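You operate a simulated robot arm through the tools that you are given. There is no shell and no other tool. Be economical: measure what you need, move in short steps, check, and stop when the job is done.

You are at the controls of a simulated two-armed robot. One attempt, no reset.

## Task
Pick up the yellow scoop with one hand, pass it to the other hand and put it on the top of table six.

The check looks at the end state, three seconds after you hand in, the way a careful person would. Anything else that was tipped, shoved, dropped, spilled or broken makes it a failure.

## Robot
Two 6-joint arms with two-finger grippers on one trunk, on a base that drives. Base frame: it is fixed to the floor where the robot stands at the start and does not move with it; the origin is under the middle of the robot, x ahead of it, y to its left, z up. Readings come in mm, rad, newtons and seconds.
The left shoulder is at the start at [60, 144, 875], the right one opposite. With the tool pointing down near the work surface each hand reaches from about 280 to 700 mm from the robot's upright axis, wherever it stands, measured 20 degrees to its own side. Places, roughly: top of table six [900, -4000, 900]; yellow scoop (16x7x13 cm) [700, -200, 900]. Payload 2.45 kg a hand.
The TCP of each hand is the grasp point between the finger pads, 26 mm short of the fingertips. In the tool frame z runs along the fingers and y along their closing line. Largest opening 96 mm; the body of the gripper starts 69 mm behind the TCP.
Orientation is that of the tool frame in the base frame, as a unit quaternion [x, y, z, w]. With the fingers straight down and closing along the base's y, the tool's x points along the base's -x, its y along +y and its z along -z.

## Interface
- The arms move only by the tool move_arm. It takes "left_increments", "right_increments" or both (then of equal length, played together; a hand with none holds still); each is a list of rows, each a list of 7 numbers: the shift along the tool's x, y, z in mm, then the turn, a rotation vector about the tool's x, y, z in rad, then the finger opening in mm, from 0 to 96. In form: [[dx, dy, dz, ax, ay, az, claw], ...]. A call has 1 to 20 rows; each row shifts and turns the commanded pose from where the row before left it, along the tool's axes as they then stand. A row lasts 0.2 s, in which the tool goes at most 50 mm and 0.15 rad; a call with a longer step from one row to the next is refused whole, and so is a gripper value outside its range. A pose out of reach is approached as far as the arm can. The call stops where the force on the tool passes 40 N (or 10 N more than at its start, if that is more) or the arm is blocked; 0.2 s more then pass. The fingers move at their own pace and stop on an object; they squeeze with about 23 N. The grip force told is the motor's: it shows also when the fingers shut on nothing. Time passes only in rows, and 0.2 s behind the last, so rows that do not move let the fingers close. It gives the time, the measured TCP pose, the force on the tool (base axes), the opening and the grip force at its end, in the units of the frame above (readings bear some noise), with the torque about the TCP (base axes, N m) and any sound that the robot's microphone picked up.
- Cameras (640 x 400 px; columns grow to the right, rows downward): "scene" is now at [144.1, -11.3, 1488.8]; the picture's right is [-0.16, -0.99, 0.00], its down [-0.66, 0.11, -0.74] and it looks along [0.73, -0.12, -0.67] (base axes); focal length 275 px, centre (320, 200). "left" rides on the left gripper at [82, -3, -98] in its tool frame; the picture's right is [0.04, 1.00, 0.00], its down [-0.73, 0.03, -0.68] and it looks along [-0.68, 0.03, 0.73] (tool axes); focal length 256 px, centre (320, 200). "right" rides on the right gripper at [82, 3, -98] in its tool frame; the picture's right is [-0.04, 1.00, 0.00], its down [-0.73, -0.03, -0.68] and it looks along [-0.68, -0.03, 0.73] (tool axes); focal length 256 px, centre (320, 200). There is no depth. A picture from a camera that has moved, and an enlarged one, comes with that camera's place and axes in the base frame and with its lens.
- camera(camera): a new picture of that camera. The clock stands still meanwhile.
- raise_lower(by): slides the trunk up (or, below 0, down) by that many mm; the arms and the scene camera ride with it, the base frame stays. It gives what a move gives, with no picture.
- base_move(legs): drives the robot by 1 to 6 legs, each [ahead, turn to the left] in mm and rad, along the robot's own axes; the way and the turn of a leg run together, so that a leg with both is an arc; at most 1500 mm and 3.142 rad a leg. The arms and the cameras ride along, it lands a little off, and it stops where it bumps. It gives what a move gives.
- pan_tilt(pan, tilt): turns the head with the scene camera to pan (to the left, within 1.501 rad either way) and tilt (down, from -0.506 to 1.204), counted from straight ahead of the robot. It gives what a move gives.
- inspect(camera, box): a new picture of the part [left, top, right, bottom] of that camera's present view, enlarged. The clock stands still meanwhile.
- sign_off(): hands the job in; it is judged then, once.

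Work in short steps. Places have to be worked out from the pictures, the camera data and where the tool is seen: move nearer, look again, correct. Check each grasp and each placing, and mend what went wrong. You have 120 turns and 92 pictures in all, those below and enlarged ones among them. Open the grippers and draw the arms clear of the work before you hand the job in, unless the task says otherwise; then end with one line.

The tools are called by a JSON object that holds its "name" and its "arguments". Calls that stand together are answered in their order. move_arm: Moves the arms, as the interface text tells. Its arguments: {"type":"object","properties":{"left_increments":{"type":"array"},"right_increments":{"type":"array"}},"required":[]} The other tools are called the same way: raise_lower (by) slides the trunk up or down; base_move (legs) drives the base; pan_tilt (pan, tilt) turns the head that bears the scene camera; camera (camera) takes a picture; inspect (camera, box) takes an enlarged picture of a part of a camera's view; sign_off () hands the job in.

At the start:

```text
time: 0.0
left_eef_pos: [488.7, 108.4, 1130.1]
left_orientation: [0.004, 1.0, 0.0, 0.0]
left_force: [0.7, -0.4, 0.1]
left_wrist_torque: [0.02, 0.03, -0.01]
left_gripper_width: 96.2
left_grip_force: 0.1
right_eef_pos: [335.4, -277.5, 1093.9]
right_orientation: [0.004, 1.0, 0.0, 0.0]
right_force: [-0.7, 0.4, -0.3]
right_wrist_torque: [-0.03, 0.0, 0.0]
right_gripper_width: 95.9
right_grip_force: 0.1
trunk travel left (down, up): [-500.0, 90.0]
robot x, y, heading: [1.0, -0.7, -0.003]
head pan, tilt: [-0.161, 0.735]
```

scene: 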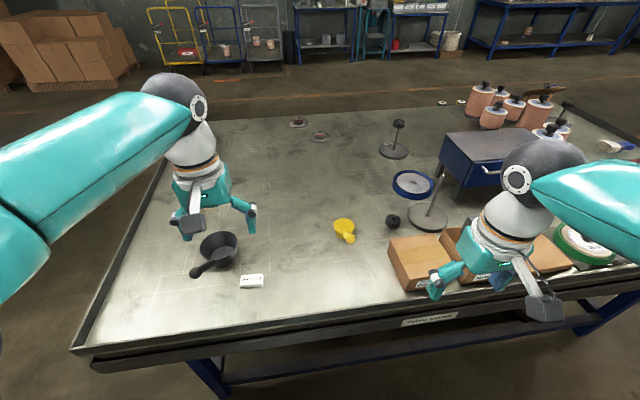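
right: 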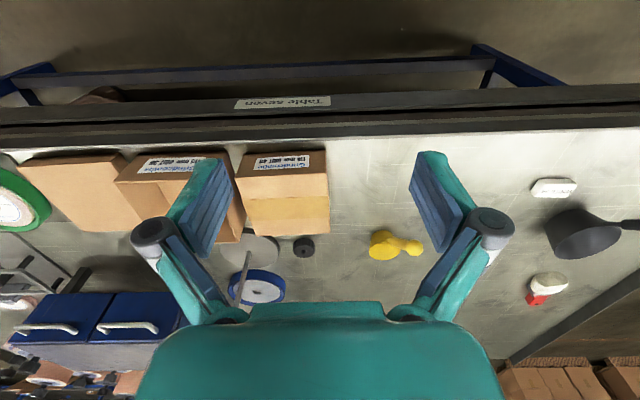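
left: 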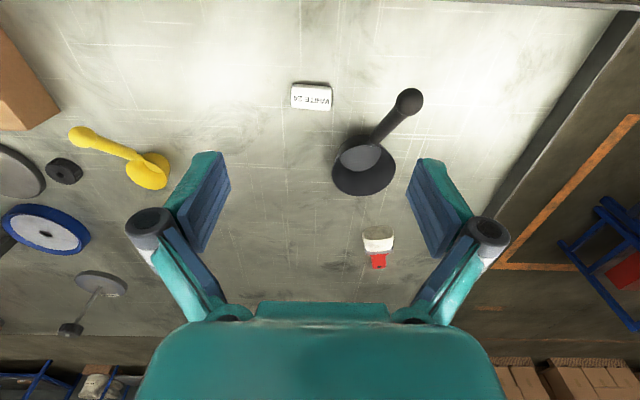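

The yellow scoop is at about (345,230) in the scene view; I look closer at it.

{"name": "inspect", "arguments": {"camera": "scene", "box": [290, 180, 430, 270]}}

{"name": "inspect", "arguments": {"camera": "left", "box": [30, 90, 230, 215]}}

```text
4.44 times, centred on (360, 225) of scene
camera zoom: at [144.1, -11.3, 1488.8], right [-0.16, -0.99, 0.0], down [-0.66, 0.11, -0.74], along [0.73, -0.12, -0.67], focal length 1220 px, centre (142, 89)
```

zoom: 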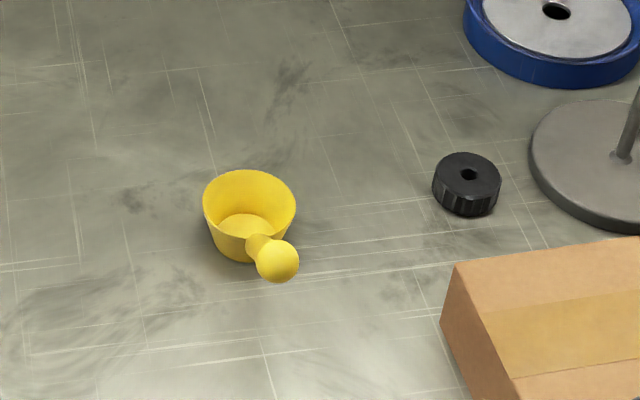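

```text
3.20 times, centred on (130, 152) of left
camera zoom: at [407.4, 106.7, 1227.6], right [-0.03, 1.0, 0.0], down [0.73, 0.02, 0.68], along [0.68, 0.02, -0.73], focal length 819 px, centre (928, 352)
```

zoom: 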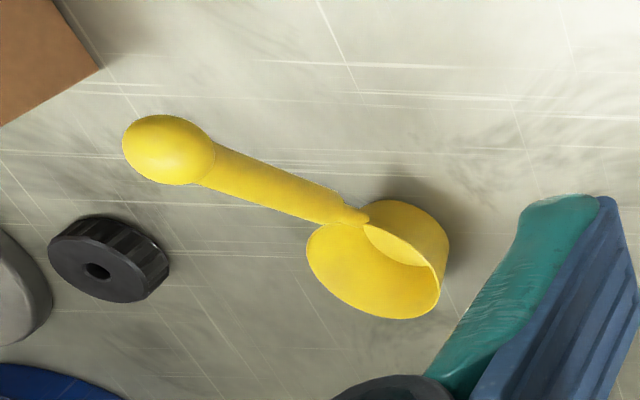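

I estimate the cup at about (670,-171,885) and the ball end of the handle at about (558,-155,971). I check the right camera for a second baseline.

{"name": "inspect", "arguments": {"camera": "right", "box": [340, 210, 460, 285]}}

{"name": "pan_tilt", "arguments": {"pan": -0.25, "tilt": 0.75}}

```text
5.33 times, centred on (400, 248) of right
camera zoom: at [253.2, -274.4, 1192.0], right [0.05, 1.0, 0.0], down [0.73, -0.04, 0.68], along [0.68, -0.03, -0.73], focal length 1365 px, centre (-107, -53)
```

zoom: 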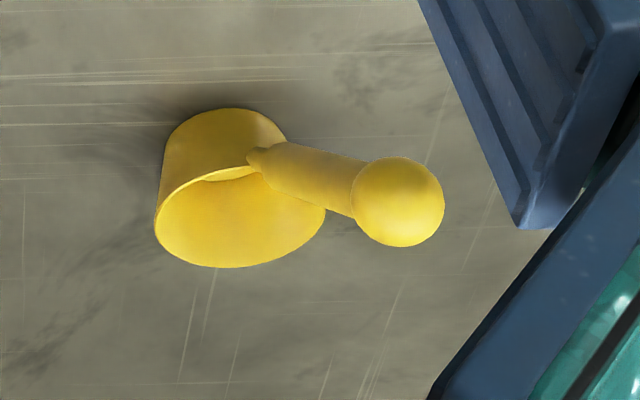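

```text
time: 0.7
left_eef_pos: [489.2, 108.4, 1130.1]
left_orientation: [0.005, 1.0, -0.001, 0.0]
left_force: [-0.5, 0.6, 0.5]
left_wrist_torque: [0.0, -0.03, 0.01]
left_gripper_width: 96.0
left_grip_force: 0.2
right_eef_pos: [335.2, -278.0, 1095.5]
right_orientation: [0.005, 1.0, -0.001, 0.0]
right_force: [0.5, -0.2, 0.0]
right_wrist_torque: [-0.01, 0.0, -0.03]
right_gripper_width: 96.0
right_grip_force: 0.0
trunk travel left (down, up): [-500.0, 90.0]
robot x, y, heading: [1.0, -0.7, 0.002]
head pan, tilt: [-0.25, 0.75]
```

The handle slopes at about 45° from (638,-164,893) up to the ball at (556,-155,973), and the rim is at z≈893. I bring the right hand over the ball end of the handle, yawed a little to match it.

{"name": "move_arm", "arguments": {"right_increments": [[-36, 17, 5, 0, 0, 0.02, 70], [-36, 17, 5, 0, 0, 0.02, 70], [-36, 17, 5, 0, 0, 0.02, 70], [-36, 17, 5, 0, 0, 0.02, 70], [-36, 17, 5, 0, 0, 0.01, 70], [-36, 17, 5, 0, 0, 0.01, 70], [-35, 18, 5, 0, 0, 0.01, 70], [0, 0, 0, 0, 0, 0, 70]]}}

{"name": "camera", "arguments": {"camera": "right"}}

{"name": "camera", "arguments": {"camera": "scene"}}

```text
time: 2.5
left_eef_pos: [488.9, 109.2, 1130.5]
left_orientation: [0.005, 1.0, 0.0, 0.001]
left_force: [0.5, 0.1, -0.2]
left_wrist_torque: [-0.03, -0.06, 0.0]
left_gripper_width: 96.1
left_grip_force: 0.1
right_eef_pos: [592.3, -176.4, 1062.6]
right_orientation: [0.059, 0.998, -0.001, -0.001]
right_force: [-0.2, 0.0, -0.5]
right_wrist_torque: [-0.03, -0.01, -0.02]
right_gripper_width: 70.1
right_grip_force: 0.0
trunk travel left (down, up): [-500.0, 90.0]
robot x, y, heading: [-2.2, 1.0, -0.001]
head pan, tilt: [-0.25, 0.75]
```

```text
85 pictures are left
camera right: at [511.8, -164.0, 1158.3], right [0.16, 0.99, 0.0], down [0.73, -0.12, 0.68], along [0.67, -0.11, -0.73], focal length 256 px, centre (320, 200)
```

right: 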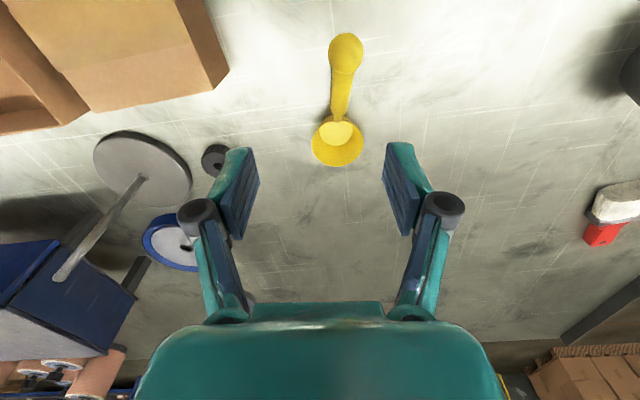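

```text
84 pictures are left
camera scene: at [140.9, -18.8, 1487.6], right [-0.25, -0.97, 0.0], down [-0.66, 0.17, -0.73], along [0.71, -0.18, -0.68], focal length 275 px, centre (320, 200)
```

scene: 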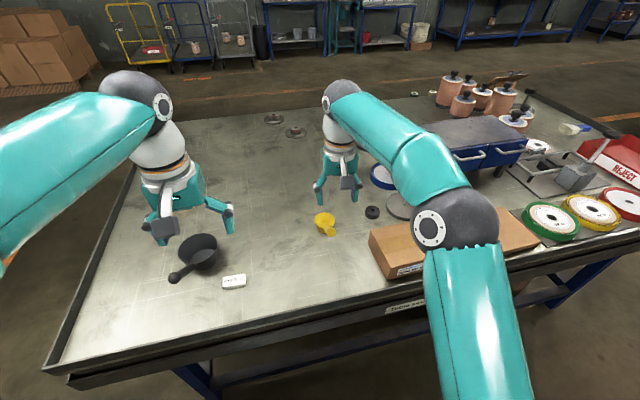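

The right camera confirms the ball at (555,-155,973), and I take the grip point on the upper handle as about (585,-159,943). I correct sideways and go down over the handle with the fingers open.

{"name": "move_arm", "arguments": {"right_increments": [[9, 16, 0, 0, 0, 0.02, 70], [0, 0, 30, 0, 0, 0, 70], [0, 0, 30, 0, 0, 0, 70], [0, 0, 25, 0, 0, 0, 70], [0, 0, 0, 0, 0, 0, 70]]}}

{"name": "camera", "arguments": {"camera": "right"}}

{"name": "inspect", "arguments": {"camera": "scene", "box": [270, 130, 430, 240]}}

```text
time: 3.7
left_eef_pos: [489.8, 108.9, 1130.5]
left_orientation: [0.004, 1.0, -0.001, 0.0]
left_force: [0.4, -0.5, 0.3]
left_wrist_torque: [0.01, 0.0, 0.0]
left_gripper_width: 96.1
left_grip_force: 0.0
right_eef_pos: [587.7, -157.0, 976.5]
right_orientation: [0.069, 0.998, 0.0, 0.0]
right_force: [0.0, 0.7, -0.1]
right_wrist_torque: [0.0, 0.0, -0.02]
right_gripper_width: 69.9
right_grip_force: 0.1
trunk travel left (down, up): [-500.0, 90.0]
robot x, y, heading: [2.5, 3.0, -0.001]
head pan, tilt: [-0.25, 0.75]
```

```text
83 pictures are left
camera right: at [505.2, -144.4, 1073.3], right [0.18, 0.98, 0.0], down [0.72, -0.13, 0.68], along [0.67, -0.12, -0.73], focal length 256 px, centre (320, 200)
```

right: 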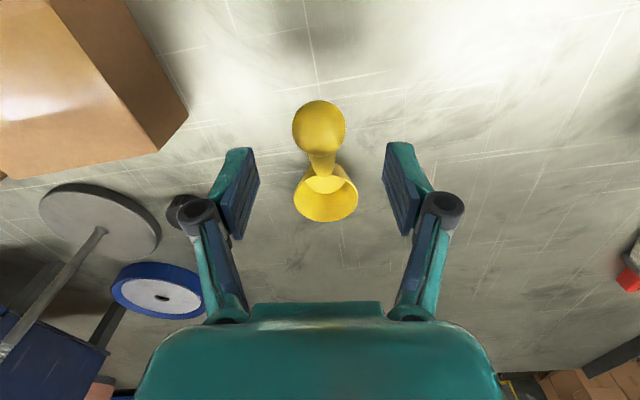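

```text
3.64 times, centred on (350, 185) of scene
camera zoom: at [141.9, -18.4, 1487.5], right [-0.25, -0.97, 0.0], down [-0.66, 0.17, -0.73], along [0.71, -0.18, -0.68], focal length 998 px, centre (211, 254)
```

zoom: 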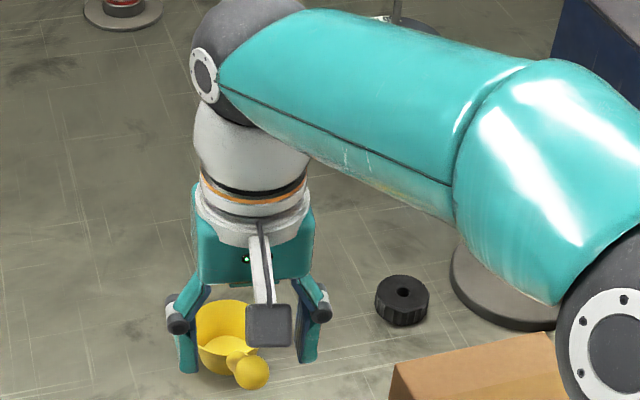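

The ball lies centred between the fingers and the pose agrees with the plan. I go down 33 mm more and close on the handle.

{"name": "move_arm", "arguments": {"right_increments": [[2, 0, 17, 0, 0, 0, 70], [0, 0, 16, 0, 0, 0, 70], [0, 0, 0, 0, 0, 0, 40], [0, 0, 0, 0, 0, 0, 25], [0, 0, 0, 0, 0, 0, 0], [0, 0, 0, 0, 0, 0, 0], [0, 0, 0, 0, 0, 0, 0]]}}

{"name": "camera", "arguments": {"camera": "right"}}

```text
time: 5.3
left_eef_pos: [490.2, 108.7, 1129.5]
left_orientation: [0.004, 1.0, -0.001, -0.001]
left_force: [0.3, -0.1, -0.5]
left_wrist_torque: [-0.03, -0.02, 0.04]
left_gripper_width: 95.9
left_grip_force: 0.1
right_eef_pos: [583.3, -158.3, 943.4]
right_orientation: [0.07, 0.998, 0.0, -0.001]
right_force: [0.0, -0.5, 1.1]
right_wrist_torque: [0.07, -0.04, 0.04]
right_gripper_width: 14.9
right_grip_force: 23.2
trunk travel left (down, up): [-500.0, 90.0]
robot x, y, heading: [0.7, 3.3, -0.002]
head pan, tilt: [-0.25, 0.75]
```

```text
81 pictures are left
camera right: at [504.1, -144.8, 1041.0], right [0.18, 0.98, 0.0], down [0.72, -0.13, 0.68], along [0.67, -0.12, -0.73], focal length 256 px, centre (320, 200)
```

right: 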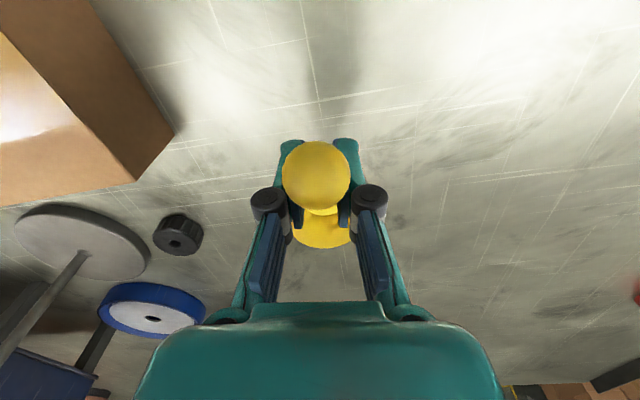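

The grip holds at 14.9 mm, the width of the handle. I lift straight up.

{"name": "move_arm", "arguments": {"right_increments": [[0, 0, -10, 0, 0, 0, 0], [0, 0, -20, 0, 0, 0, 0], [0, 0, -30, 0, 0, 0, 0], [0, 0, -40, 0, 0, 0, 0], [0, 0, -40, 0, 0, 0, 0], [0, 0, -40, 0, 0, 0, 0], [0, 0, 0, 0, 0, 0, 0]]}}

{"name": "camera", "arguments": {"camera": "right"}}

{"name": "camera", "arguments": {"camera": "scene"}}

{"name": "camera", "arguments": {"camera": "left"}}

```text
time: 6.9
left_eef_pos: [489.0, 109.1, 1130.3]
left_orientation: [0.005, 1.0, 0.0, -0.001]
left_force: [0.1, 0.3, 0.5]
left_wrist_torque: [0.01, 0.0, -0.03]
left_gripper_width: 96.0
left_grip_force: 0.1
right_eef_pos: [583.5, -158.1, 1122.8]
right_orientation: [0.069, 0.998, 0.0, -0.001]
right_force: [0.0, -0.6, -1.1]
right_wrist_torque: [0.02, 0.03, 0.0]
right_gripper_width: 15.9
right_grip_force: 23.1
trunk travel left (down, up): [-500.0, 90.0]
robot x, y, heading: [1.1, 0.8, 0.0]
head pan, tilt: [-0.25, 0.75]
```

```text
80 pictures are left
camera right: at [501.8, -143.6, 1219.5], right [0.18, 0.98, 0.0], down [0.72, -0.13, 0.68], along [0.67, -0.12, -0.73], focal length 256 px, centre (320, 200)
```

right: 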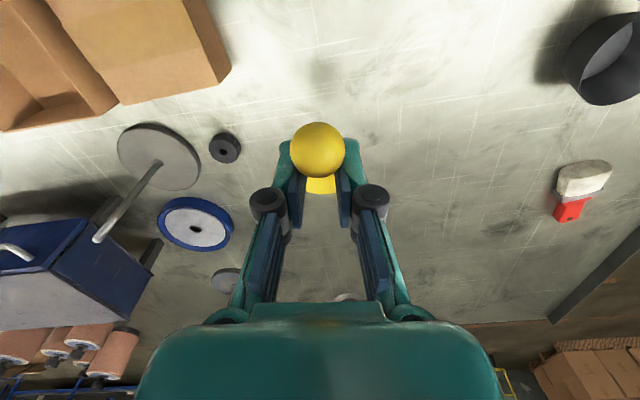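

```text
79 pictures are left
camera scene: at [142.2, -18.7, 1487.4], right [-0.25, -0.97, 0.0], down [-0.66, 0.17, -0.73], along [0.71, -0.18, -0.68], focal length 275 px, centre (320, 200)
```

scene: 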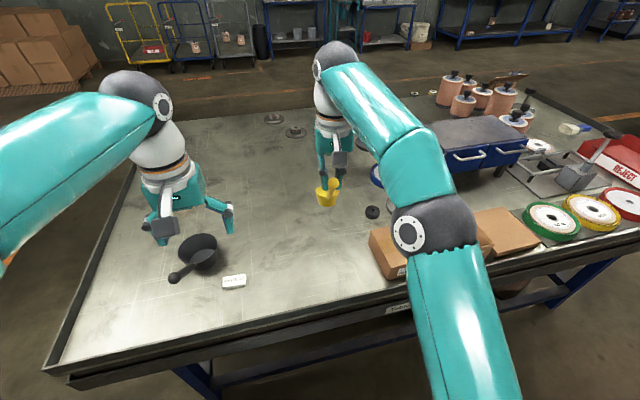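

```text
78 pictures are left
camera left: at [407.6, 106.5, 1228.0], right [-0.03, 1.0, 0.0], down [0.73, 0.02, 0.68], along [0.68, 0.02, -0.73], focal length 256 px, centre (320, 200)
```

left: 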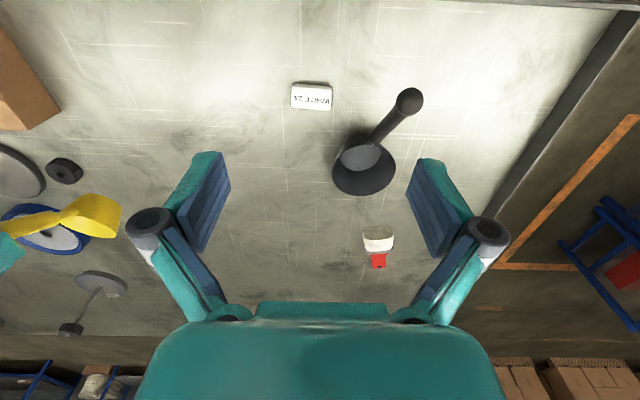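

The ball looks to have shifted within the hand during the lift, so the scoop slipped or turned. I look closely.

{"name": "inspect", "arguments": {"camera": "scene", "box": [290, 120, 370, 220]}}

{"name": "inspect", "arguments": {"camera": "left", "box": [0, 170, 160, 290]}}

{"name": "inspect", "arguments": {"camera": "right", "box": [240, 100, 400, 220]}}

```text
4.00 times, centred on (330, 170) of scene
camera zoom: at [142.2, -18.7, 1487.4], right [-0.25, -0.97, 0.0], down [-0.66, 0.17, -0.73], along [0.71, -0.18, -0.68], focal length 1098 px, centre (280, 320)
```

zoom: 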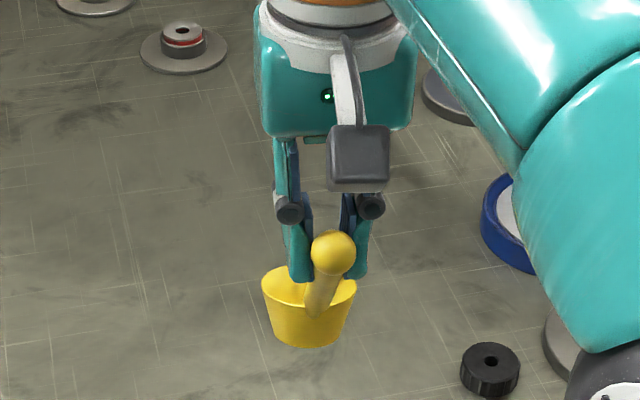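

```text
3.33 times, centred on (80, 230) of left
camera zoom: at [407.6, 106.5, 1228.0], right [-0.03, 1.0, 0.0], down [0.73, 0.02, 0.68], along [0.68, 0.02, -0.73], focal length 853 px, centre (1120, 100)
```

zoom: 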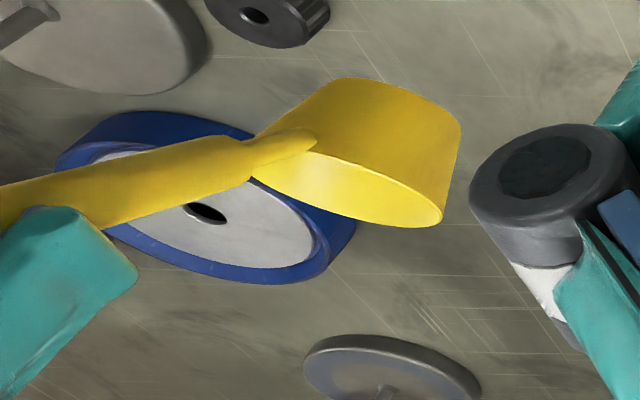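

```text
3.33 times, centred on (320, 160) of right
camera zoom: at [501.8, -143.6, 1219.5], right [0.18, 0.98, 0.0], down [0.72, -0.13, 0.68], along [0.67, -0.12, -0.73], focal length 853 px, centre (320, 333)
```

zoom: 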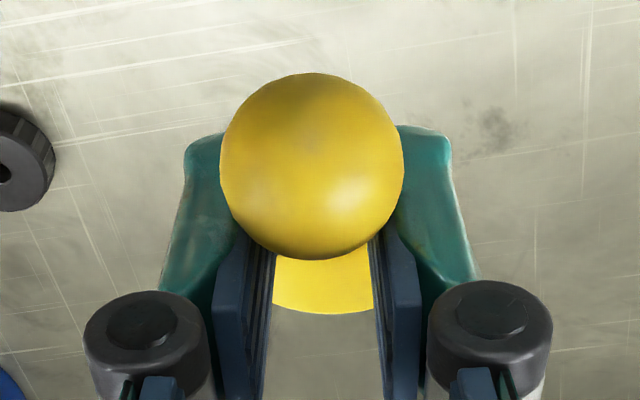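

The scoop pivoted about 13° and slid to the fingertips, but it is still held. It weighs little, so I will hand over soon. First I bring the right hand gently inward and move the left hand out and up.

{"name": "move_arm", "arguments": {"left_increments": [[10, 28, -12, 0, 0, 0.1, 70], [10, 28, -12, 0, 0, 0.1, 70], [10, 28, -12, 0, 0, 0, 70], [10, 28, -12, 0, 0, 0, 70], [10, 28, -12, 0, 0, 0, 70], [10, 28, -12, 0, 0, 0, 70], [0, 0, 0, 0, 0, 0.14, 70], [0, 0, 0, 0, 0, 0.14, 70], [0, 0, 0, 0, 0, 0.14, 70], [0, 0, 0, 0, 0, 0.14, 70]], "right_increments": [[8, 4, -3, 0, 0, 0, 0], [14, 7, -5, 0, 0, 0, 0], [14, 7, -5, 0, 0, 0, 0], [14, 7, -5, 0, 0, 0, 0], [14, 7, -5, 0, 0, 0, 0], [14, 7, -5, 0, 0, 0, 0], [14, 7, -5, 0, 0, 0, 0], [10, 5, -4, 0, 0, 0, 0], [6, 2, -2, 0, 0, 0, 0], [0, 0, 0, 0, 0, 0, 0]]}}

{"name": "camera", "arguments": {"camera": "right"}}

{"name": "camera", "arguments": {"camera": "scene"}}

```text
time: 9.1
left_eef_pos: [457.3, 284.7, 1201.4]
left_orientation: [0.376, 0.927, 0.0, -0.001]
left_force: [0.8, 0.4, 0.4]
left_wrist_torque: [0.0, -0.01, 0.0]
left_gripper_width: 70.4
left_grip_force: 0.0
right_eef_pos: [484.6, -88.9, 1162.1]
right_orientation: [0.07, 0.998, 0.0, 0.001]
right_force: [-0.1, 0.0, -0.7]
right_wrist_torque: [0.03, 0.06, 0.03]
right_gripper_width: 16.0
right_grip_force: 23.3
trunk travel left (down, up): [-500.0, 90.0]
robot x, y, heading: [2.9, -0.8, 0.002]
head pan, tilt: [-0.25, 0.75]
```

```text
74 pictures are left
camera right: at [405.2, -75.7, 1259.1], right [0.18, 0.98, 0.0], down [0.72, -0.13, 0.68], along [0.67, -0.12, -0.73], focal length 256 px, centre (320, 200)
```

right: 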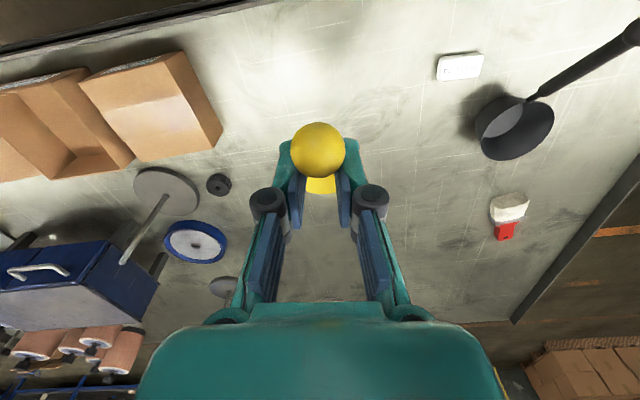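

```text
73 pictures are left
camera scene: at [142.3, -18.4, 1487.4], right [-0.25, -0.97, 0.0], down [-0.66, 0.17, -0.73], along [0.71, -0.18, -0.68], focal length 275 px, centre (320, 200)
```

scene: 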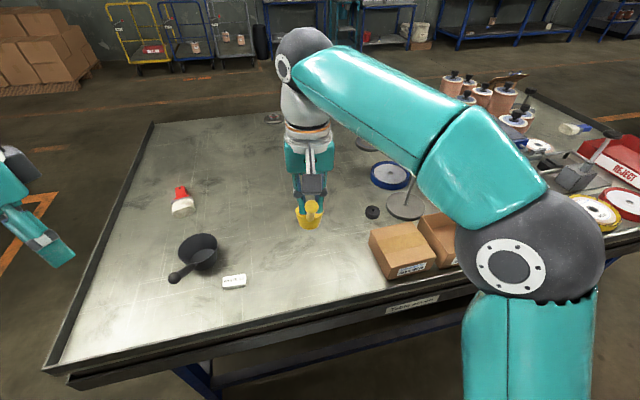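

The scoop has not moved in the grip. I turn the right hand about 90° so the cup points left, and turn and tilt the left hand to point down and right.

{"name": "move_arm", "arguments": {"right_increments": [[0, 0, 0, 0, 0, -0.06, 0], [0, 0, 0, 0, 0, -0.12, 0], [0, 0, 0, 0, 0, -0.13, 0], [0, 0, 0, 0, 0, -0.13, 0], [0, 0, 0, 0, 0, -0.13, 0], [0, 0, 0, 0, 0, -0.13, 0], [0, 0, 0, 0, 0, -0.13, 0], [0, 0, 0, 0, 0, -0.13, 0], [0, 0, 0, 0, 0, -0.13, 0], [0, 0, 0, 0, 0, -0.13, 0], [0, 0, 0, 0, 0, -0.13, 0], [0, 0, 0, 0, 0, -0.12, 0], [0, 0, 0, 0, 0, -0.1, 0], [0, 0, 0, 0, 0, 0, 0]], "left_increments": [[0, 0, 0, 0, 0, 0.14, 70], [0, 0, 0, 0, 0, 0.14, 70], [0, 0, 0, 0, 0, 0.14, 70], [0, 0, 0, 0, 0, 0.14, 70], [0, 0, 0, 0, 0, 0.14, 70], [0, 0, 0, 0, 0, 0.11, 70], [0, 0, 0, 0, -0.13, 0, 70], [0, 0, 0, 0, -0.13, 0, 70], [0, 0, 0, 0, -0.13, 0, 70], [0, 0, 0, 0, -0.13, 0, 70], [0, 0, 0, 0, -0.13, 0, 70], [0, 0, 0, 0, -0.13, 0, 70], [0, 0, 0, 0, 0, 0, 70], [0, 0, 0, 0, 0, 0, 70]]}}

{"name": "camera", "arguments": {"camera": "left"}}

{"name": "camera", "arguments": {"camera": "scene"}}

{"name": "camera", "arguments": {"camera": "right"}}

```text
time: 12.1
left_eef_pos: [456.9, 284.7, 1201.8]
left_orientation: [0.657, 0.65, -0.271, 0.268]
left_force: [0.3, -0.5, 0.6]
left_wrist_torque: [-0.02, 0.02, 0.02]
left_gripper_width: 70.3
left_grip_force: 0.0
right_eef_pos: [484.4, -89.4, 1161.5]
right_orientation: [-0.657, 0.754, 0.001, 0.0]
right_force: [0.1, 0.1, 0.4]
right_wrist_torque: [-0.08, 0.01, 0.0]
right_gripper_width: 15.8
right_grip_force: 22.9
trunk travel left (down, up): [-500.0, 90.0]
robot x, y, heading: [0.7, 0.1, -0.003]
head pan, tilt: [-0.25, 0.75]
```

```text
72 pictures are left
camera left: at [454.2, 411.4, 1213.7], right [1.0, 0.02, -0.03], down [0.03, -0.04, 1.0], along [0.02, -1.0, -0.04], focal length 256 px, centre (320, 200)
```

left: 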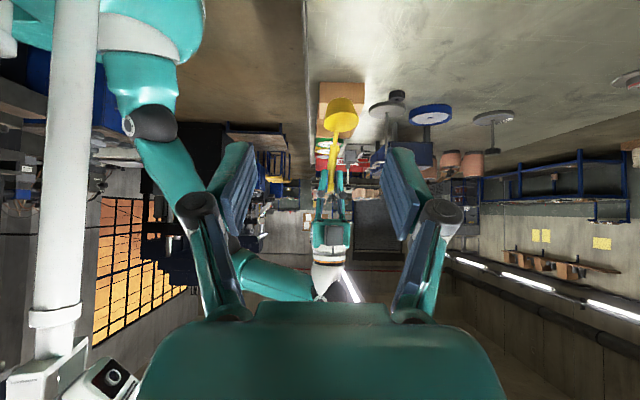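

```text
71 pictures are left
camera scene: at [142.3, -18.3, 1487.4], right [-0.25, -0.97, 0.0], down [-0.66, 0.17, -0.73], along [0.71, -0.18, -0.68], focal length 275 px, centre (320, 200)
```

scene: 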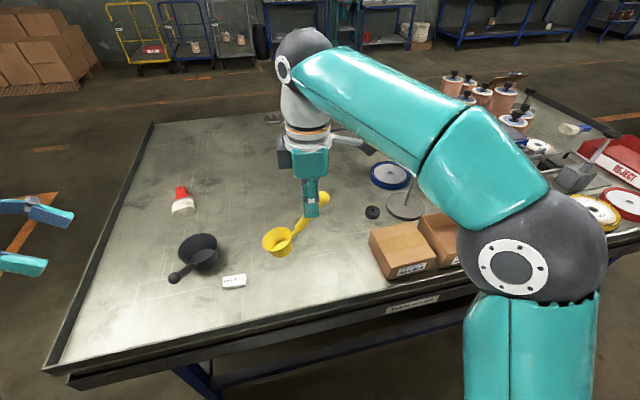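

```text
70 pictures are left
camera right: at [470.0, -170.1, 1258.0], right [-0.98, 0.18, 0.0], down [0.13, 0.72, 0.68], along [0.12, 0.67, -0.73], focal length 256 px, centre (320, 200)
```

right: 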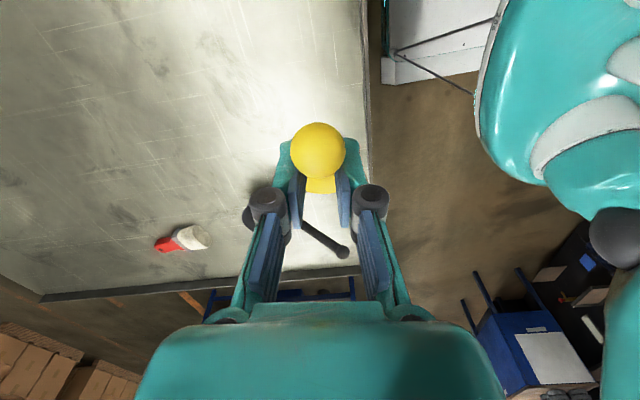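

Both wrists reach their poses and the scoop is steady. I compute the handle near the cup at about (483,-73,1100) once the right hand trims its yaw; I bring the left hand to 90 mm short of it, pointing perpendicular to the handle.

{"name": "move_arm", "arguments": {"right_increments": [[0, 0, 0, 0, 0, -0.06, 0], [0, 0, 0, 0, 0, -0.07, 0], [0, 0, 0, 0, 0, 0, 0], [0, 0, 0, 0, 0, 0, 0], [0, 0, 0, 0, 0, 0, 0], [0, 0, 0, 0, 0, 0, 0], [0, 0, 0, 0, 0, 0, 0], [0, 0, 0, 0, 0, 0, 0], [0, 0, 0, 0, 0, 0, 0], [0, 0, 0, 0, 0, 0, 0], [0, 0, 0, 0, 0, 0, 0]], "left_increments": [[0, 0, 0, 0, -0.11, 0, 70], [0, 0, 0, 0, -0.11, 0, 70], [-13, 3, 33, 0, 0, 0, 70], [-13, 3, 33, 0, 0, 0, 70], [-13, 3, 33, 0, 0, 0, 70], [-13, 3, 33, 0, 0, 0, 70], [-13, 3, 33, 0, 0, 0, 70], [-13, 3, 33, 0, 0, 0, 70], [-13, 4, 33, 0, 0, 0, 70], [-14, 4, 33, 0, 0, 0, 70], [0, 0, 0, 0, 0, 0, 70]]}}

{"name": "camera", "arguments": {"camera": "left"}}

{"name": "camera", "arguments": {"camera": "scene"}}

{"name": "camera", "arguments": {"camera": "right"}}

```text
time: 14.5
left_eef_pos: [481.4, 4.5, 1146.8]
left_orientation: [0.623, 0.617, -0.341, 0.338]
left_force: [-0.7, -1.0, 0.0]
left_wrist_torque: [-0.01, -0.03, -0.04]
left_gripper_width: 70.1
left_grip_force: 0.0
right_eef_pos: [483.9, -89.4, 1159.7]
right_orientation: [-0.704, 0.71, 0.0, 0.0]
right_force: [-0.1, -0.4, -0.4]
right_wrist_torque: [-0.03, -0.03, 0.01]
right_gripper_width: 16.0
right_grip_force: 23.2
trunk travel left (down, up): [-500.0, 90.0]
robot x, y, heading: [2.9, 1.9, -0.0]
head pan, tilt: [-0.25, 0.75]
```

```text
69 pictures are left
camera left: at [478.6, 130.2, 1131.7], right [1.0, 0.01, -0.03], down [0.03, 0.18, 0.98], along [0.02, -0.98, 0.18], focal length 256 px, centre (320, 200)
```

left: 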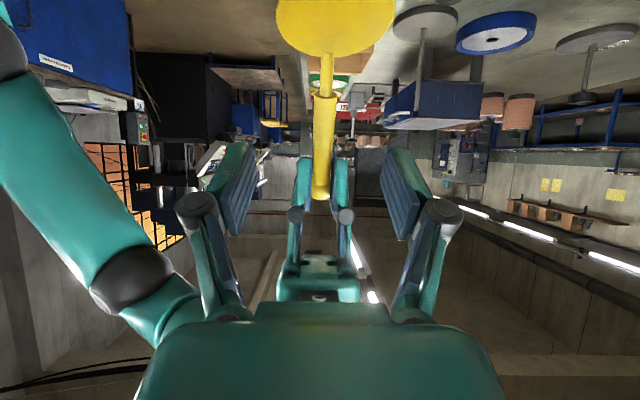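

```text
68 pictures are left
camera scene: at [141.7, -18.1, 1487.5], right [-0.25, -0.97, 0.0], down [-0.66, 0.17, -0.73], along [0.71, -0.18, -0.68], focal length 275 px, centre (320, 200)
```

scene: 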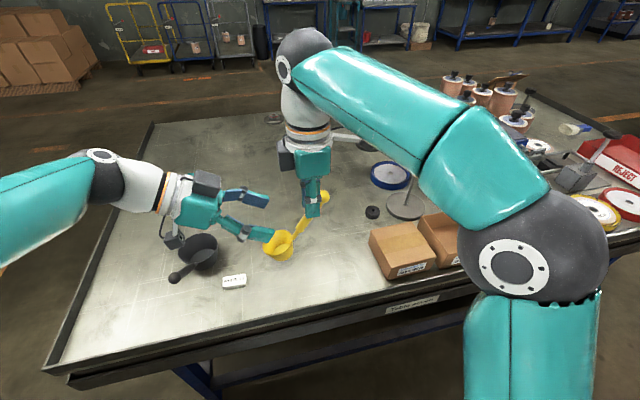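

```text
67 pictures are left
camera right: at [479.8, -171.5, 1258.2], right [-1.0, 0.05, 0.0], down [0.04, 0.73, 0.68], along [0.03, 0.68, -0.73], focal length 256 px, centre (320, 200)
```

right: 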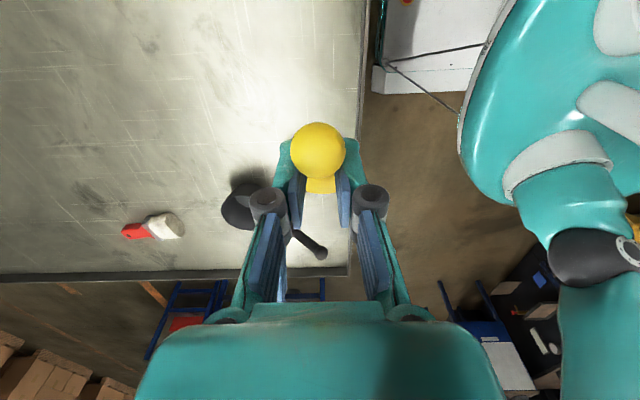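

The handle lies centred between the left fingers, and the picture agrees with my estimate. I advance 60 mm and check.

{"name": "move_arm", "arguments": {"left_increments": [[-1, 2, 20, 0, 0, 0, 60], [-1, 1, 20, 0, 0, 0, 60], [0, 0, 20, 0, 0, 0, 60], [0, 0, 0, 0, 0, 0, 60]]}}

{"name": "camera", "arguments": {"camera": "left"}}

{"name": "inspect", "arguments": {"camera": "scene", "box": [200, 140, 360, 260]}}

```text
time: 15.5
left_eef_pos: [482.2, -49.7, 1117.0]
left_orientation: [0.622, 0.618, -0.341, 0.338]
left_force: [-0.4, 0.1, -0.2]
left_wrist_torque: [0.02, 0.02, 0.02]
left_gripper_width: 59.8
left_grip_force: 0.0
right_eef_pos: [482.6, -91.1, 1160.7]
right_orientation: [-0.704, 0.71, 0.0, 0.0]
right_force: [0.3, -0.2, -0.7]
right_wrist_torque: [-0.03, -0.01, -0.02]
right_gripper_width: 16.1
right_grip_force: 23.1
trunk travel left (down, up): [-500.0, 90.0]
robot x, y, heading: [-2.2, 4.2, -0.002]
head pan, tilt: [-0.25, 0.75]
```

```text
66 pictures are left
camera left: at [480.2, 77.9, 1101.1], right [1.0, 0.01, -0.03], down [0.03, 0.18, 0.98], along [0.02, -0.98, 0.18], focal length 256 px, centre (320, 200)
```

left: 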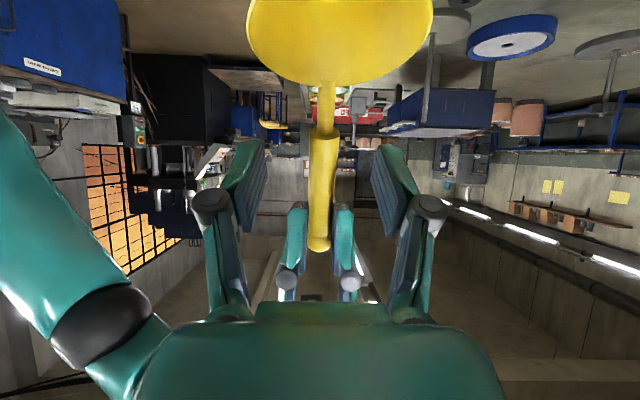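

```text
3.33 times, centred on (280, 200) of scene
camera zoom: at [142.0, -18.2, 1487.4], right [-0.25, -0.97, 0.0], down [-0.66, 0.17, -0.73], along [0.71, -0.18, -0.68], focal length 915 px, centre (453, 200)
```

zoom: 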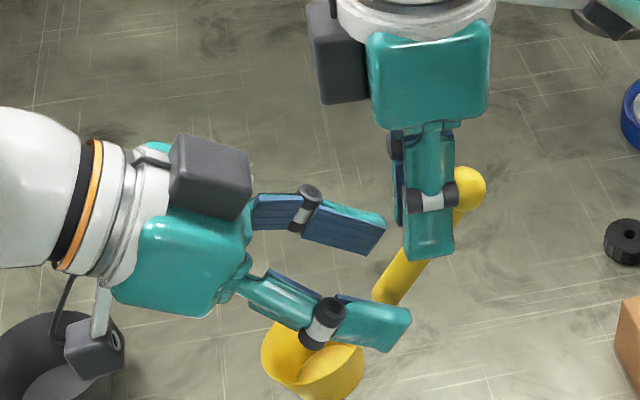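

The grip spot sits on the thick handle just past the collar, clear of the right fingers. I go the last 29 mm and close the left fingers.

{"name": "move_arm", "arguments": {"left_increments": [[0, 2, 15, 0, 0, 0, 60], [0, 0, 14, 0, 0, 0, 60], [0, 0, 0, 0, 0, 0, 40], [0, 0, 0, 0, 0, 0, 24], [0, 0, 0, 0, 0, 0, 0], [0, 0, 0, 0, 0, 0, 0], [0, 0, 0, 0, 0, 0, 0]]}}

{"name": "camera", "arguments": {"camera": "left"}}

{"name": "inspect", "arguments": {"camera": "scene", "box": [200, 140, 360, 260]}}

```text
time: 17.1
left_eef_pos: [484.6, -71.0, 1101.5]
left_orientation: [0.623, 0.619, -0.34, 0.338]
left_force: [-0.4, -0.5, 0.6]
left_wrist_torque: [-0.01, 0.02, 0.02]
left_gripper_width: 14.7
left_grip_force: 23.1
right_eef_pos: [486.2, -89.1, 1161.0]
right_orientation: [-0.704, 0.71, 0.0, -0.001]
right_force: [0.1, -0.7, 0.4]
right_wrist_torque: [0.04, 0.01, 0.01]
right_gripper_width: 16.0
right_grip_force: 23.3
trunk travel left (down, up): [-500.0, 90.0]
robot x, y, heading: [0.2, 0.6, 0.002]
head pan, tilt: [-0.25, 0.75]
```

```text
64 pictures are left
camera left: at [482.2, 54.8, 1085.3], right [1.0, 0.01, -0.03], down [0.03, 0.18, 0.98], along [0.02, -0.98, 0.18], focal length 256 px, centre (320, 200)
```

left: 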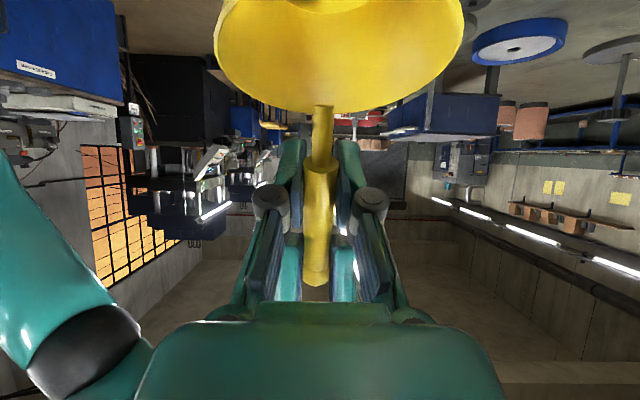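

```text
3.33 times, centred on (280, 200) of scene
camera zoom: at [142.2, -18.4, 1487.4], right [-0.25, -0.97, 0.0], down [-0.66, 0.17, -0.73], along [0.71, -0.18, -0.68], focal length 915 px, centre (453, 200)
```

zoom: 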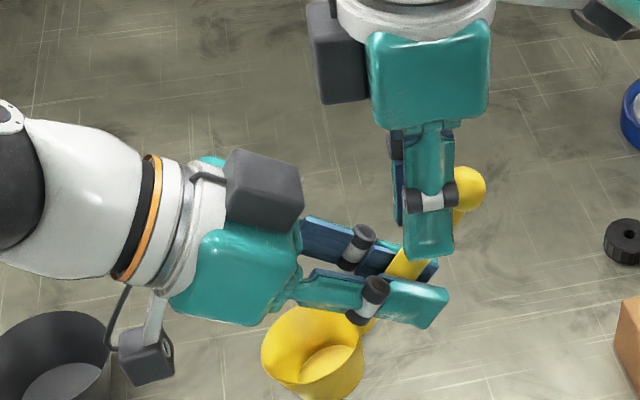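

The left hand grips at 14.7 mm with 23 N. I open the right hand and draw it up.

{"name": "move_arm", "arguments": {"right_increments": [[0, 0, 0, 0, 0, 0, 40], [0, 0, 0, 0, 0, 0, 60], [0, 0, 0, 0, 0, 0, 60], [0, 0, -20, 0, 0, 0, 60], [0, 0, -30, 0, 0, 0, 60], [0, 0, -40, 0, 0, 0, 60], [30, 0, -10, 0, 0, 0, 60], [40, 0, 0, 0, 0, 0, 60], [40, 0, 0, 0, 0, 0, 60], [0, 0, 0, 0, 0, 0, 60]]}}

{"name": "camera", "arguments": {"camera": "left"}}

{"name": "inspect", "arguments": {"camera": "scene", "box": [200, 140, 360, 260]}}

```text
time: 19.3
left_eef_pos: [484.4, -71.1, 1102.5]
left_orientation: [0.622, 0.618, -0.341, 0.338]
left_force: [0.0, 0.0, 0.3]
left_wrist_torque: [-0.01, -0.01, 0.0]
left_gripper_width: 14.8
left_grip_force: 23.1
right_eef_pos: [472.9, -200.8, 1238.4]
right_orientation: [-0.704, 0.71, 0.0, 0.0]
right_force: [0.0, -0.5, -0.1]
right_wrist_torque: [0.02, 0.0, 0.0]
right_gripper_width: 60.0
right_grip_force: 0.1
right hand out of reach, approached as far as the arm can: row 6, 7
trunk travel left (down, up): [-500.0, 90.0]
robot x, y, heading: [-1.6, 2.7, 0.001]
head pan, tilt: [-0.25, 0.75]
```

```text
62 pictures are left
camera left: at [482.4, 55.2, 1085.2], right [1.0, 0.01, -0.03], down [0.03, 0.18, 0.98], along [0.02, -0.98, 0.18], focal length 256 px, centre (320, 200)
```

left: 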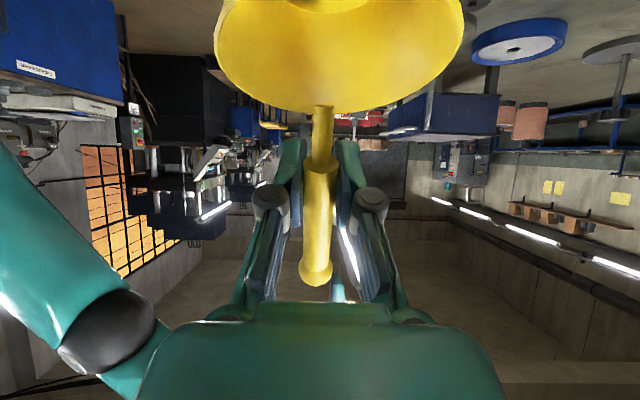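

```text
3.33 times, centred on (280, 200) of scene
camera zoom: at [142.5, -17.9, 1487.4], right [-0.25, -0.97, 0.0], down [-0.66, 0.17, -0.73], along [0.71, -0.18, -0.68], focal length 915 px, centre (453, 200)
```

zoom: 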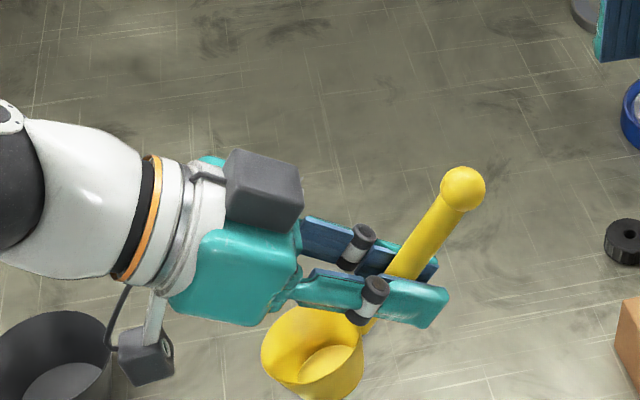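

The handover succeeded; the scoop is firm in the left hand. I raise it a bit and look to the right toward table six.

{"name": "move_arm", "arguments": {"left_increments": [[10, 0, -10, 0, 0, 0, 0], [6, 0, -20, 0, 0, 0, 0], [0, 0, -30, 0, 0, 0, 0], [-30, 0, -30, 0, 0, 0, 0], [-30, 0, -20, 0, 0, 0, 0], [0, 0, 0, 0, 0, 0, 0]]}}

{"name": "pan_tilt", "arguments": {"pan": -1.45, "tilt": 0.35}}

{"name": "camera", "arguments": {"camera": "scene"}}

{"name": "pan_tilt", "arguments": {"pan": -0.9, "tilt": 0.35}}

{"name": "camera", "arguments": {"camera": "scene"}}

```text
time: 20.7
left_eef_pos: [483.2, -2.7, 1199.6]
left_orientation: [0.623, 0.618, -0.341, 0.338]
left_force: [-0.5, -0.7, -0.5]
left_wrist_torque: [-0.01, -0.02, 0.0]
left_gripper_width: 14.7
left_grip_force: 22.6
right_eef_pos: [473.3, -200.4, 1237.5]
right_orientation: [-0.704, 0.71, 0.0, 0.0]
right_force: [0.6, 0.4, 0.2]
right_wrist_torque: [0.01, -0.01, -0.02]
right_gripper_width: 59.9
right_grip_force: 0.0
trunk travel left (down, up): [-500.0, 90.0]
robot x, y, heading: [-2.0, -0.2, -0.004]
head pan, tilt: [-0.25, 0.75]
```

```text
time: 22.1
left_eef_pos: [482.8, -2.7, 1200.1]
left_orientation: [0.623, 0.617, -0.341, 0.338]
left_force: [0.7, 0.3, -0.5]
left_wrist_torque: [-0.03, 0.01, -0.02]
left_gripper_width: 14.7
left_grip_force: 22.9
right_eef_pos: [471.6, -200.0, 1237.8]
right_orientation: [-0.704, 0.711, 0.0, 0.0]
right_force: [-0.7, 0.0, -0.9]
right_wrist_torque: [-0.05, -0.03, -0.06]
right_gripper_width: 59.8
right_grip_force: 0.1
trunk travel left (down, up): [-500.0, 90.0]
robot x, y, heading: [-1.0, 0.4, 0.0]
head pan, tilt: [-1.45, 0.351]
```

```text
60 pictures are left
camera scene: at [73.2, -90.4, 1523.1], right [-0.99, -0.12, 0.0], down [-0.04, 0.34, -0.94], along [0.11, -0.93, -0.34], focal length 275 px, centre (320, 200)
```

scene: 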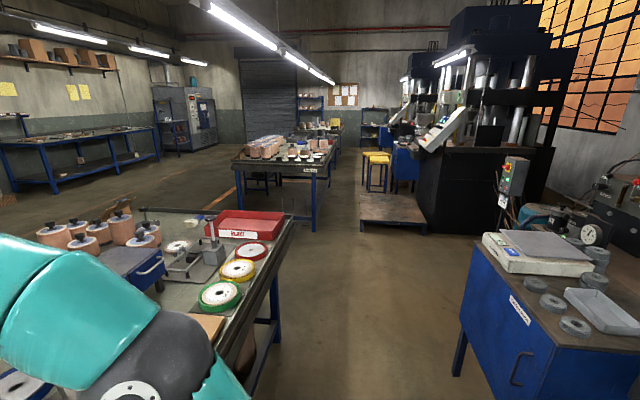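

```text
time: 23.0
left_eef_pos: [482.5, -1.8, 1200.0]
left_orientation: [0.623, 0.617, -0.341, 0.338]
left_force: [0.2, 0.1, -0.9]
left_wrist_torque: [-0.02, -0.02, -0.01]
left_gripper_width: 14.6
left_grip_force: 23.0
right_eef_pos: [473.4, -201.2, 1238.8]
right_orientation: [-0.704, 0.71, 0.0, 0.0]
right_force: [0.4, 0.0, 0.0]
right_wrist_torque: [0.01, -0.01, -0.02]
right_gripper_width: 59.7
right_grip_force: 0.1
trunk travel left (down, up): [-500.0, 90.0]
robot x, y, heading: [-2.8, 2.1, -0.002]
head pan, tilt: [-0.901, 0.351]
```

```text
59 pictures are left
camera scene: at [119.7, -71.0, 1523.1], right [-0.78, -0.62, 0.0], down [-0.21, 0.27, -0.94], along [0.58, -0.74, -0.34], focal length 275 px, centre (320, 200)
```

scene: 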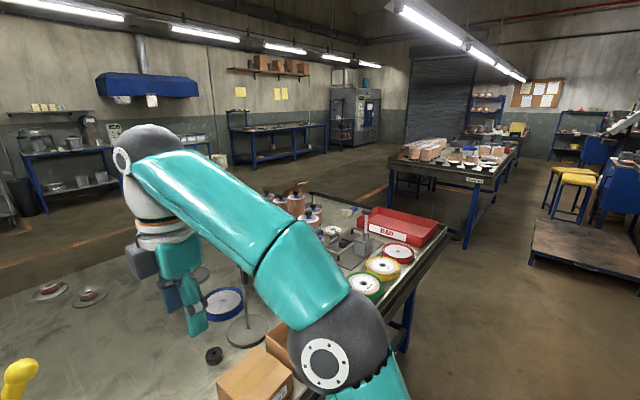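

The table down the aisle looks like table six: its near corner is at about (490,-3110), and its label can be read closer. I zoom in for its label and free space.

{"name": "inspect", "arguments": {"camera": "scene", "box": [370, 120, 530, 220]}}

```text
4.00 times, centred on (450, 170) of scene
camera zoom: at [119.7, -71.0, 1523.1], right [-0.78, -0.62, 0.0], down [-0.21, 0.27, -0.94], along [0.58, -0.74, -0.34], focal length 1098 px, centre (-200, 320)
```

zoom: 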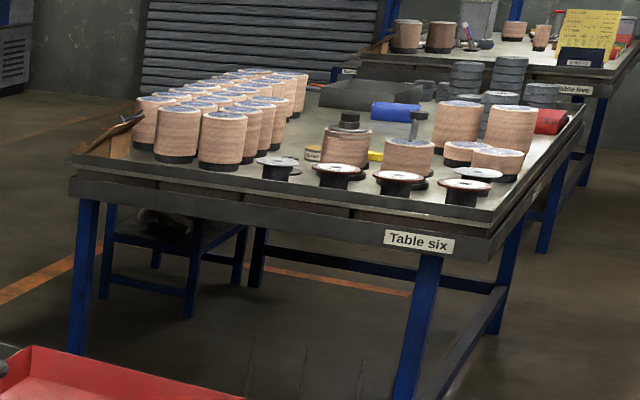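

The label reads "Table six" on the near end. I raise the trunk a little for clearance, back off, turn right and drive partway down the aisle.

{"name": "raise_lower", "arguments": {"by": 70}}

{"name": "base_move", "arguments": {"legs": [[-130, 0], [0, -1.57], [900, 0]]}}

{"name": "pan_tilt", "arguments": {"pan": 0.3, "tilt": 0.4}}

{"name": "camera", "arguments": {"camera": "scene"}}

{"name": "camera", "arguments": {"camera": "left"}}

```text
time: 24.1
left_eef_pos: [483.9, -3.4, 1269.1]
left_orientation: [0.623, 0.617, -0.341, 0.338]
left_force: [0.5, 0.5, -0.7]
left_wrist_torque: [-0.05, 0.0, 0.0]
left_gripper_width: 14.8
left_grip_force: 22.9
right_eef_pos: [473.4, -200.2, 1308.6]
right_orientation: [-0.704, 0.71, 0.0, 0.0]
right_force: [-0.2, 0.2, 0.8]
right_wrist_torque: [0.01, 0.0, -0.02]
right_gripper_width: 60.0
right_grip_force: 0.0
trunk travel left (down, up): [-570.0, 20.0]
robot x, y, heading: [0.4, 1.3, 0.0]
head pan, tilt: [-0.901, 0.351]
```

```text
time: 28.8
left_eef_pos: [-12.0, -474.1, 1270.4]
left_orientation: [0.871, 0.108, -0.475, 0.058]
left_force: [-0.9, 0.1, 0.0]
left_wrist_torque: [0.02, -0.01, -0.03]
left_gripper_width: 14.8
left_grip_force: 22.4
right_eef_pos: [-207.5, -511.5, 1304.8]
right_orientation: [-0.123, 0.992, -0.004, 0.002]
right_force: [-0.6, -0.8, -0.7]
right_wrist_torque: [0.04, -0.1, 0.0]
right_gripper_width: 60.1
right_grip_force: 0.2
trunk travel left (down, up): [-570.0, 20.0]
robot x, y, heading: [-75.5, 16.1, -1.349]
head pan, tilt: [-0.901, 0.351]
stopped in leg 2: the robot was blocked; the commanded pose is now the measured one
```

```text
time: 30.2
left_eef_pos: [-8.9, -471.6, 1271.4]
left_orientation: [0.87, 0.108, -0.477, 0.059]
left_force: [-0.1, 0.4, -0.2]
left_wrist_torque: [0.02, 0.02, -0.04]
left_gripper_width: 14.9
left_grip_force: 23.2
right_eef_pos: [-203.3, -508.5, 1308.0]
right_orientation: [-0.124, 0.992, -0.004, 0.001]
right_force: [-0.4, 0.6, -0.1]
right_wrist_torque: [-0.01, 0.01, 0.03]
right_gripper_width: 60.2
right_grip_force: 0.0
trunk travel left (down, up): [-570.0, 20.0]
robot x, y, heading: [-77.3, 15.0, -1.352]
head pan, tilt: [0.3, 0.4]
```

```text
57 pictures are left
camera scene: at [-15.4, -126.2, 1588.5], right [-0.87, -0.5, 0.0], down [-0.19, 0.34, -0.92], along [0.46, -0.8, -0.39], focal length 275 px, centre (320, 200)
```

scene: 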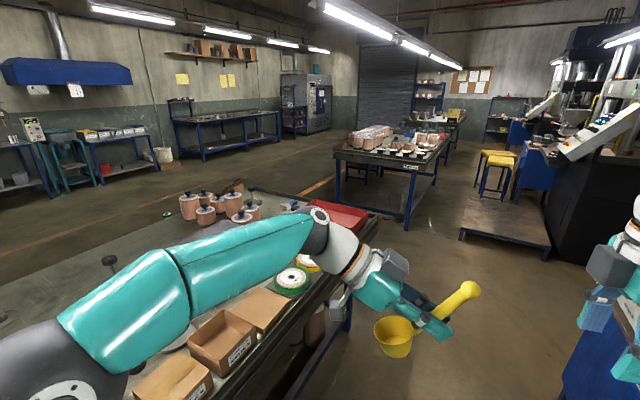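

```text
56 pictures are left
camera left: at [113.4, -437.2, 1255.2], right [0.27, -0.96, -0.03], down [0.18, 0.02, 0.98], along [-0.95, -0.27, 0.18], focal length 256 px, centre (320, 200)
```

left: 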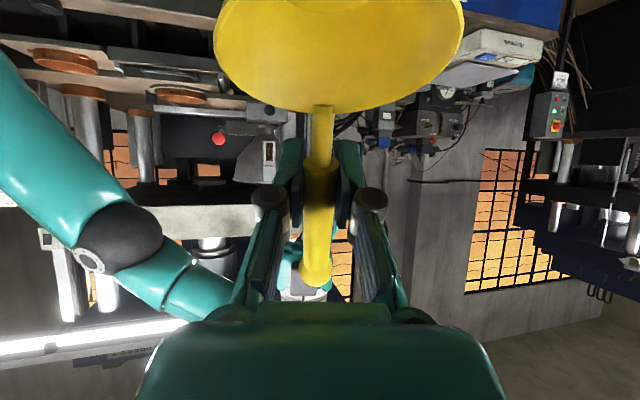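

The turn was blocked at heading -1.35. I look for what is touching, to the right and left of the robot.

{"name": "pan_tilt", "arguments": {"pan": -1.3, "tilt": 0.7}}

{"name": "camera", "arguments": {"camera": "scene"}}

{"name": "pan_tilt", "arguments": {"pan": 1.2, "tilt": 0.8}}

{"name": "camera", "arguments": {"camera": "scene"}}

```text
time: 31.8
left_eef_pos: [-9.1, -472.2, 1271.7]
left_orientation: [0.871, 0.107, -0.477, 0.059]
left_force: [0.6, -0.1, -0.7]
left_wrist_torque: [-0.01, -0.01, 0.03]
left_gripper_width: 15.0
left_grip_force: 23.2
right_eef_pos: [-204.7, -508.5, 1306.1]
right_orientation: [-0.123, 0.992, -0.003, 0.0]
right_force: [0.6, 0.6, -0.6]
right_wrist_torque: [-0.02, 0.03, -0.04]
right_gripper_width: 60.2
right_grip_force: 0.1
trunk travel left (down, up): [-570.0, 20.0]
robot x, y, heading: [-77.3, 12.8, -1.35]
head pan, tilt: [-1.3, 0.7]
```

```text
55 pictures are left
camera scene: at [-136.3, -85.6, 1561.7], right [-0.47, 0.88, 0.0], down [0.57, 0.3, -0.76], along [-0.68, -0.36, -0.64], focal length 275 px, centre (320, 200)
```

scene: 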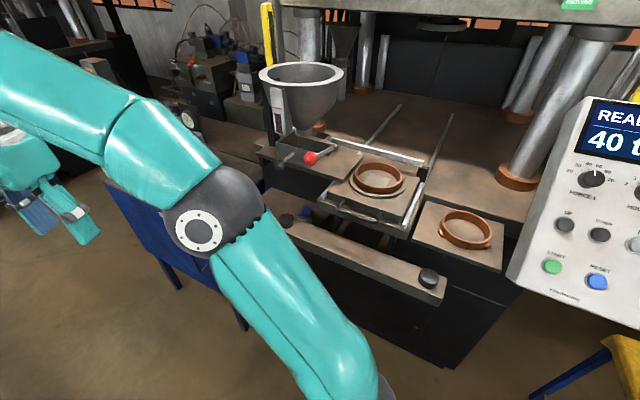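

```text
time: 34.1
left_eef_pos: [-9.2, -471.2, 1272.1]
left_orientation: [0.87, 0.108, -0.477, 0.06]
left_force: [-0.9, 0.5, -0.5]
left_wrist_torque: [-0.02, 0.03, -0.01]
left_gripper_width: 14.8
left_grip_force: 22.7
right_eef_pos: [-203.4, -509.5, 1306.6]
right_orientation: [-0.122, 0.993, -0.003, 0.001]
right_force: [-0.7, -0.2, -0.8]
right_wrist_torque: [-0.01, 0.02, -0.01]
right_gripper_width: 60.2
right_grip_force: 0.1
trunk travel left (down, up): [-570.0, 20.0]
robot x, y, heading: [-76.4, 14.0, -1.352]
head pan, tilt: [1.201, 0.799]
```

```text
54 pictures are left
camera scene: at [18.4, -57.8, 1553.5], right [-0.15, -0.99, 0.0], down [-0.71, 0.11, -0.7], along [0.69, -0.1, -0.72], focal length 275 px, centre (320, 200)
```

scene: 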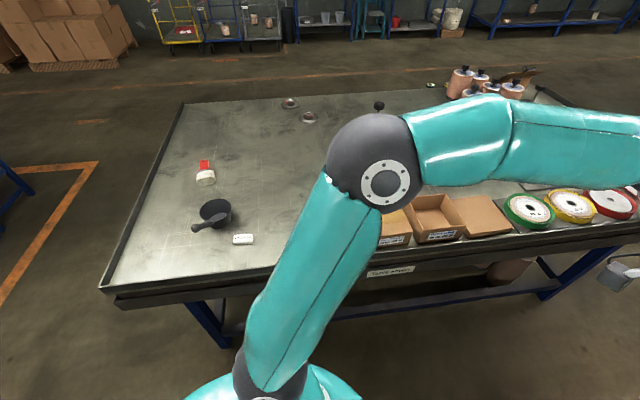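

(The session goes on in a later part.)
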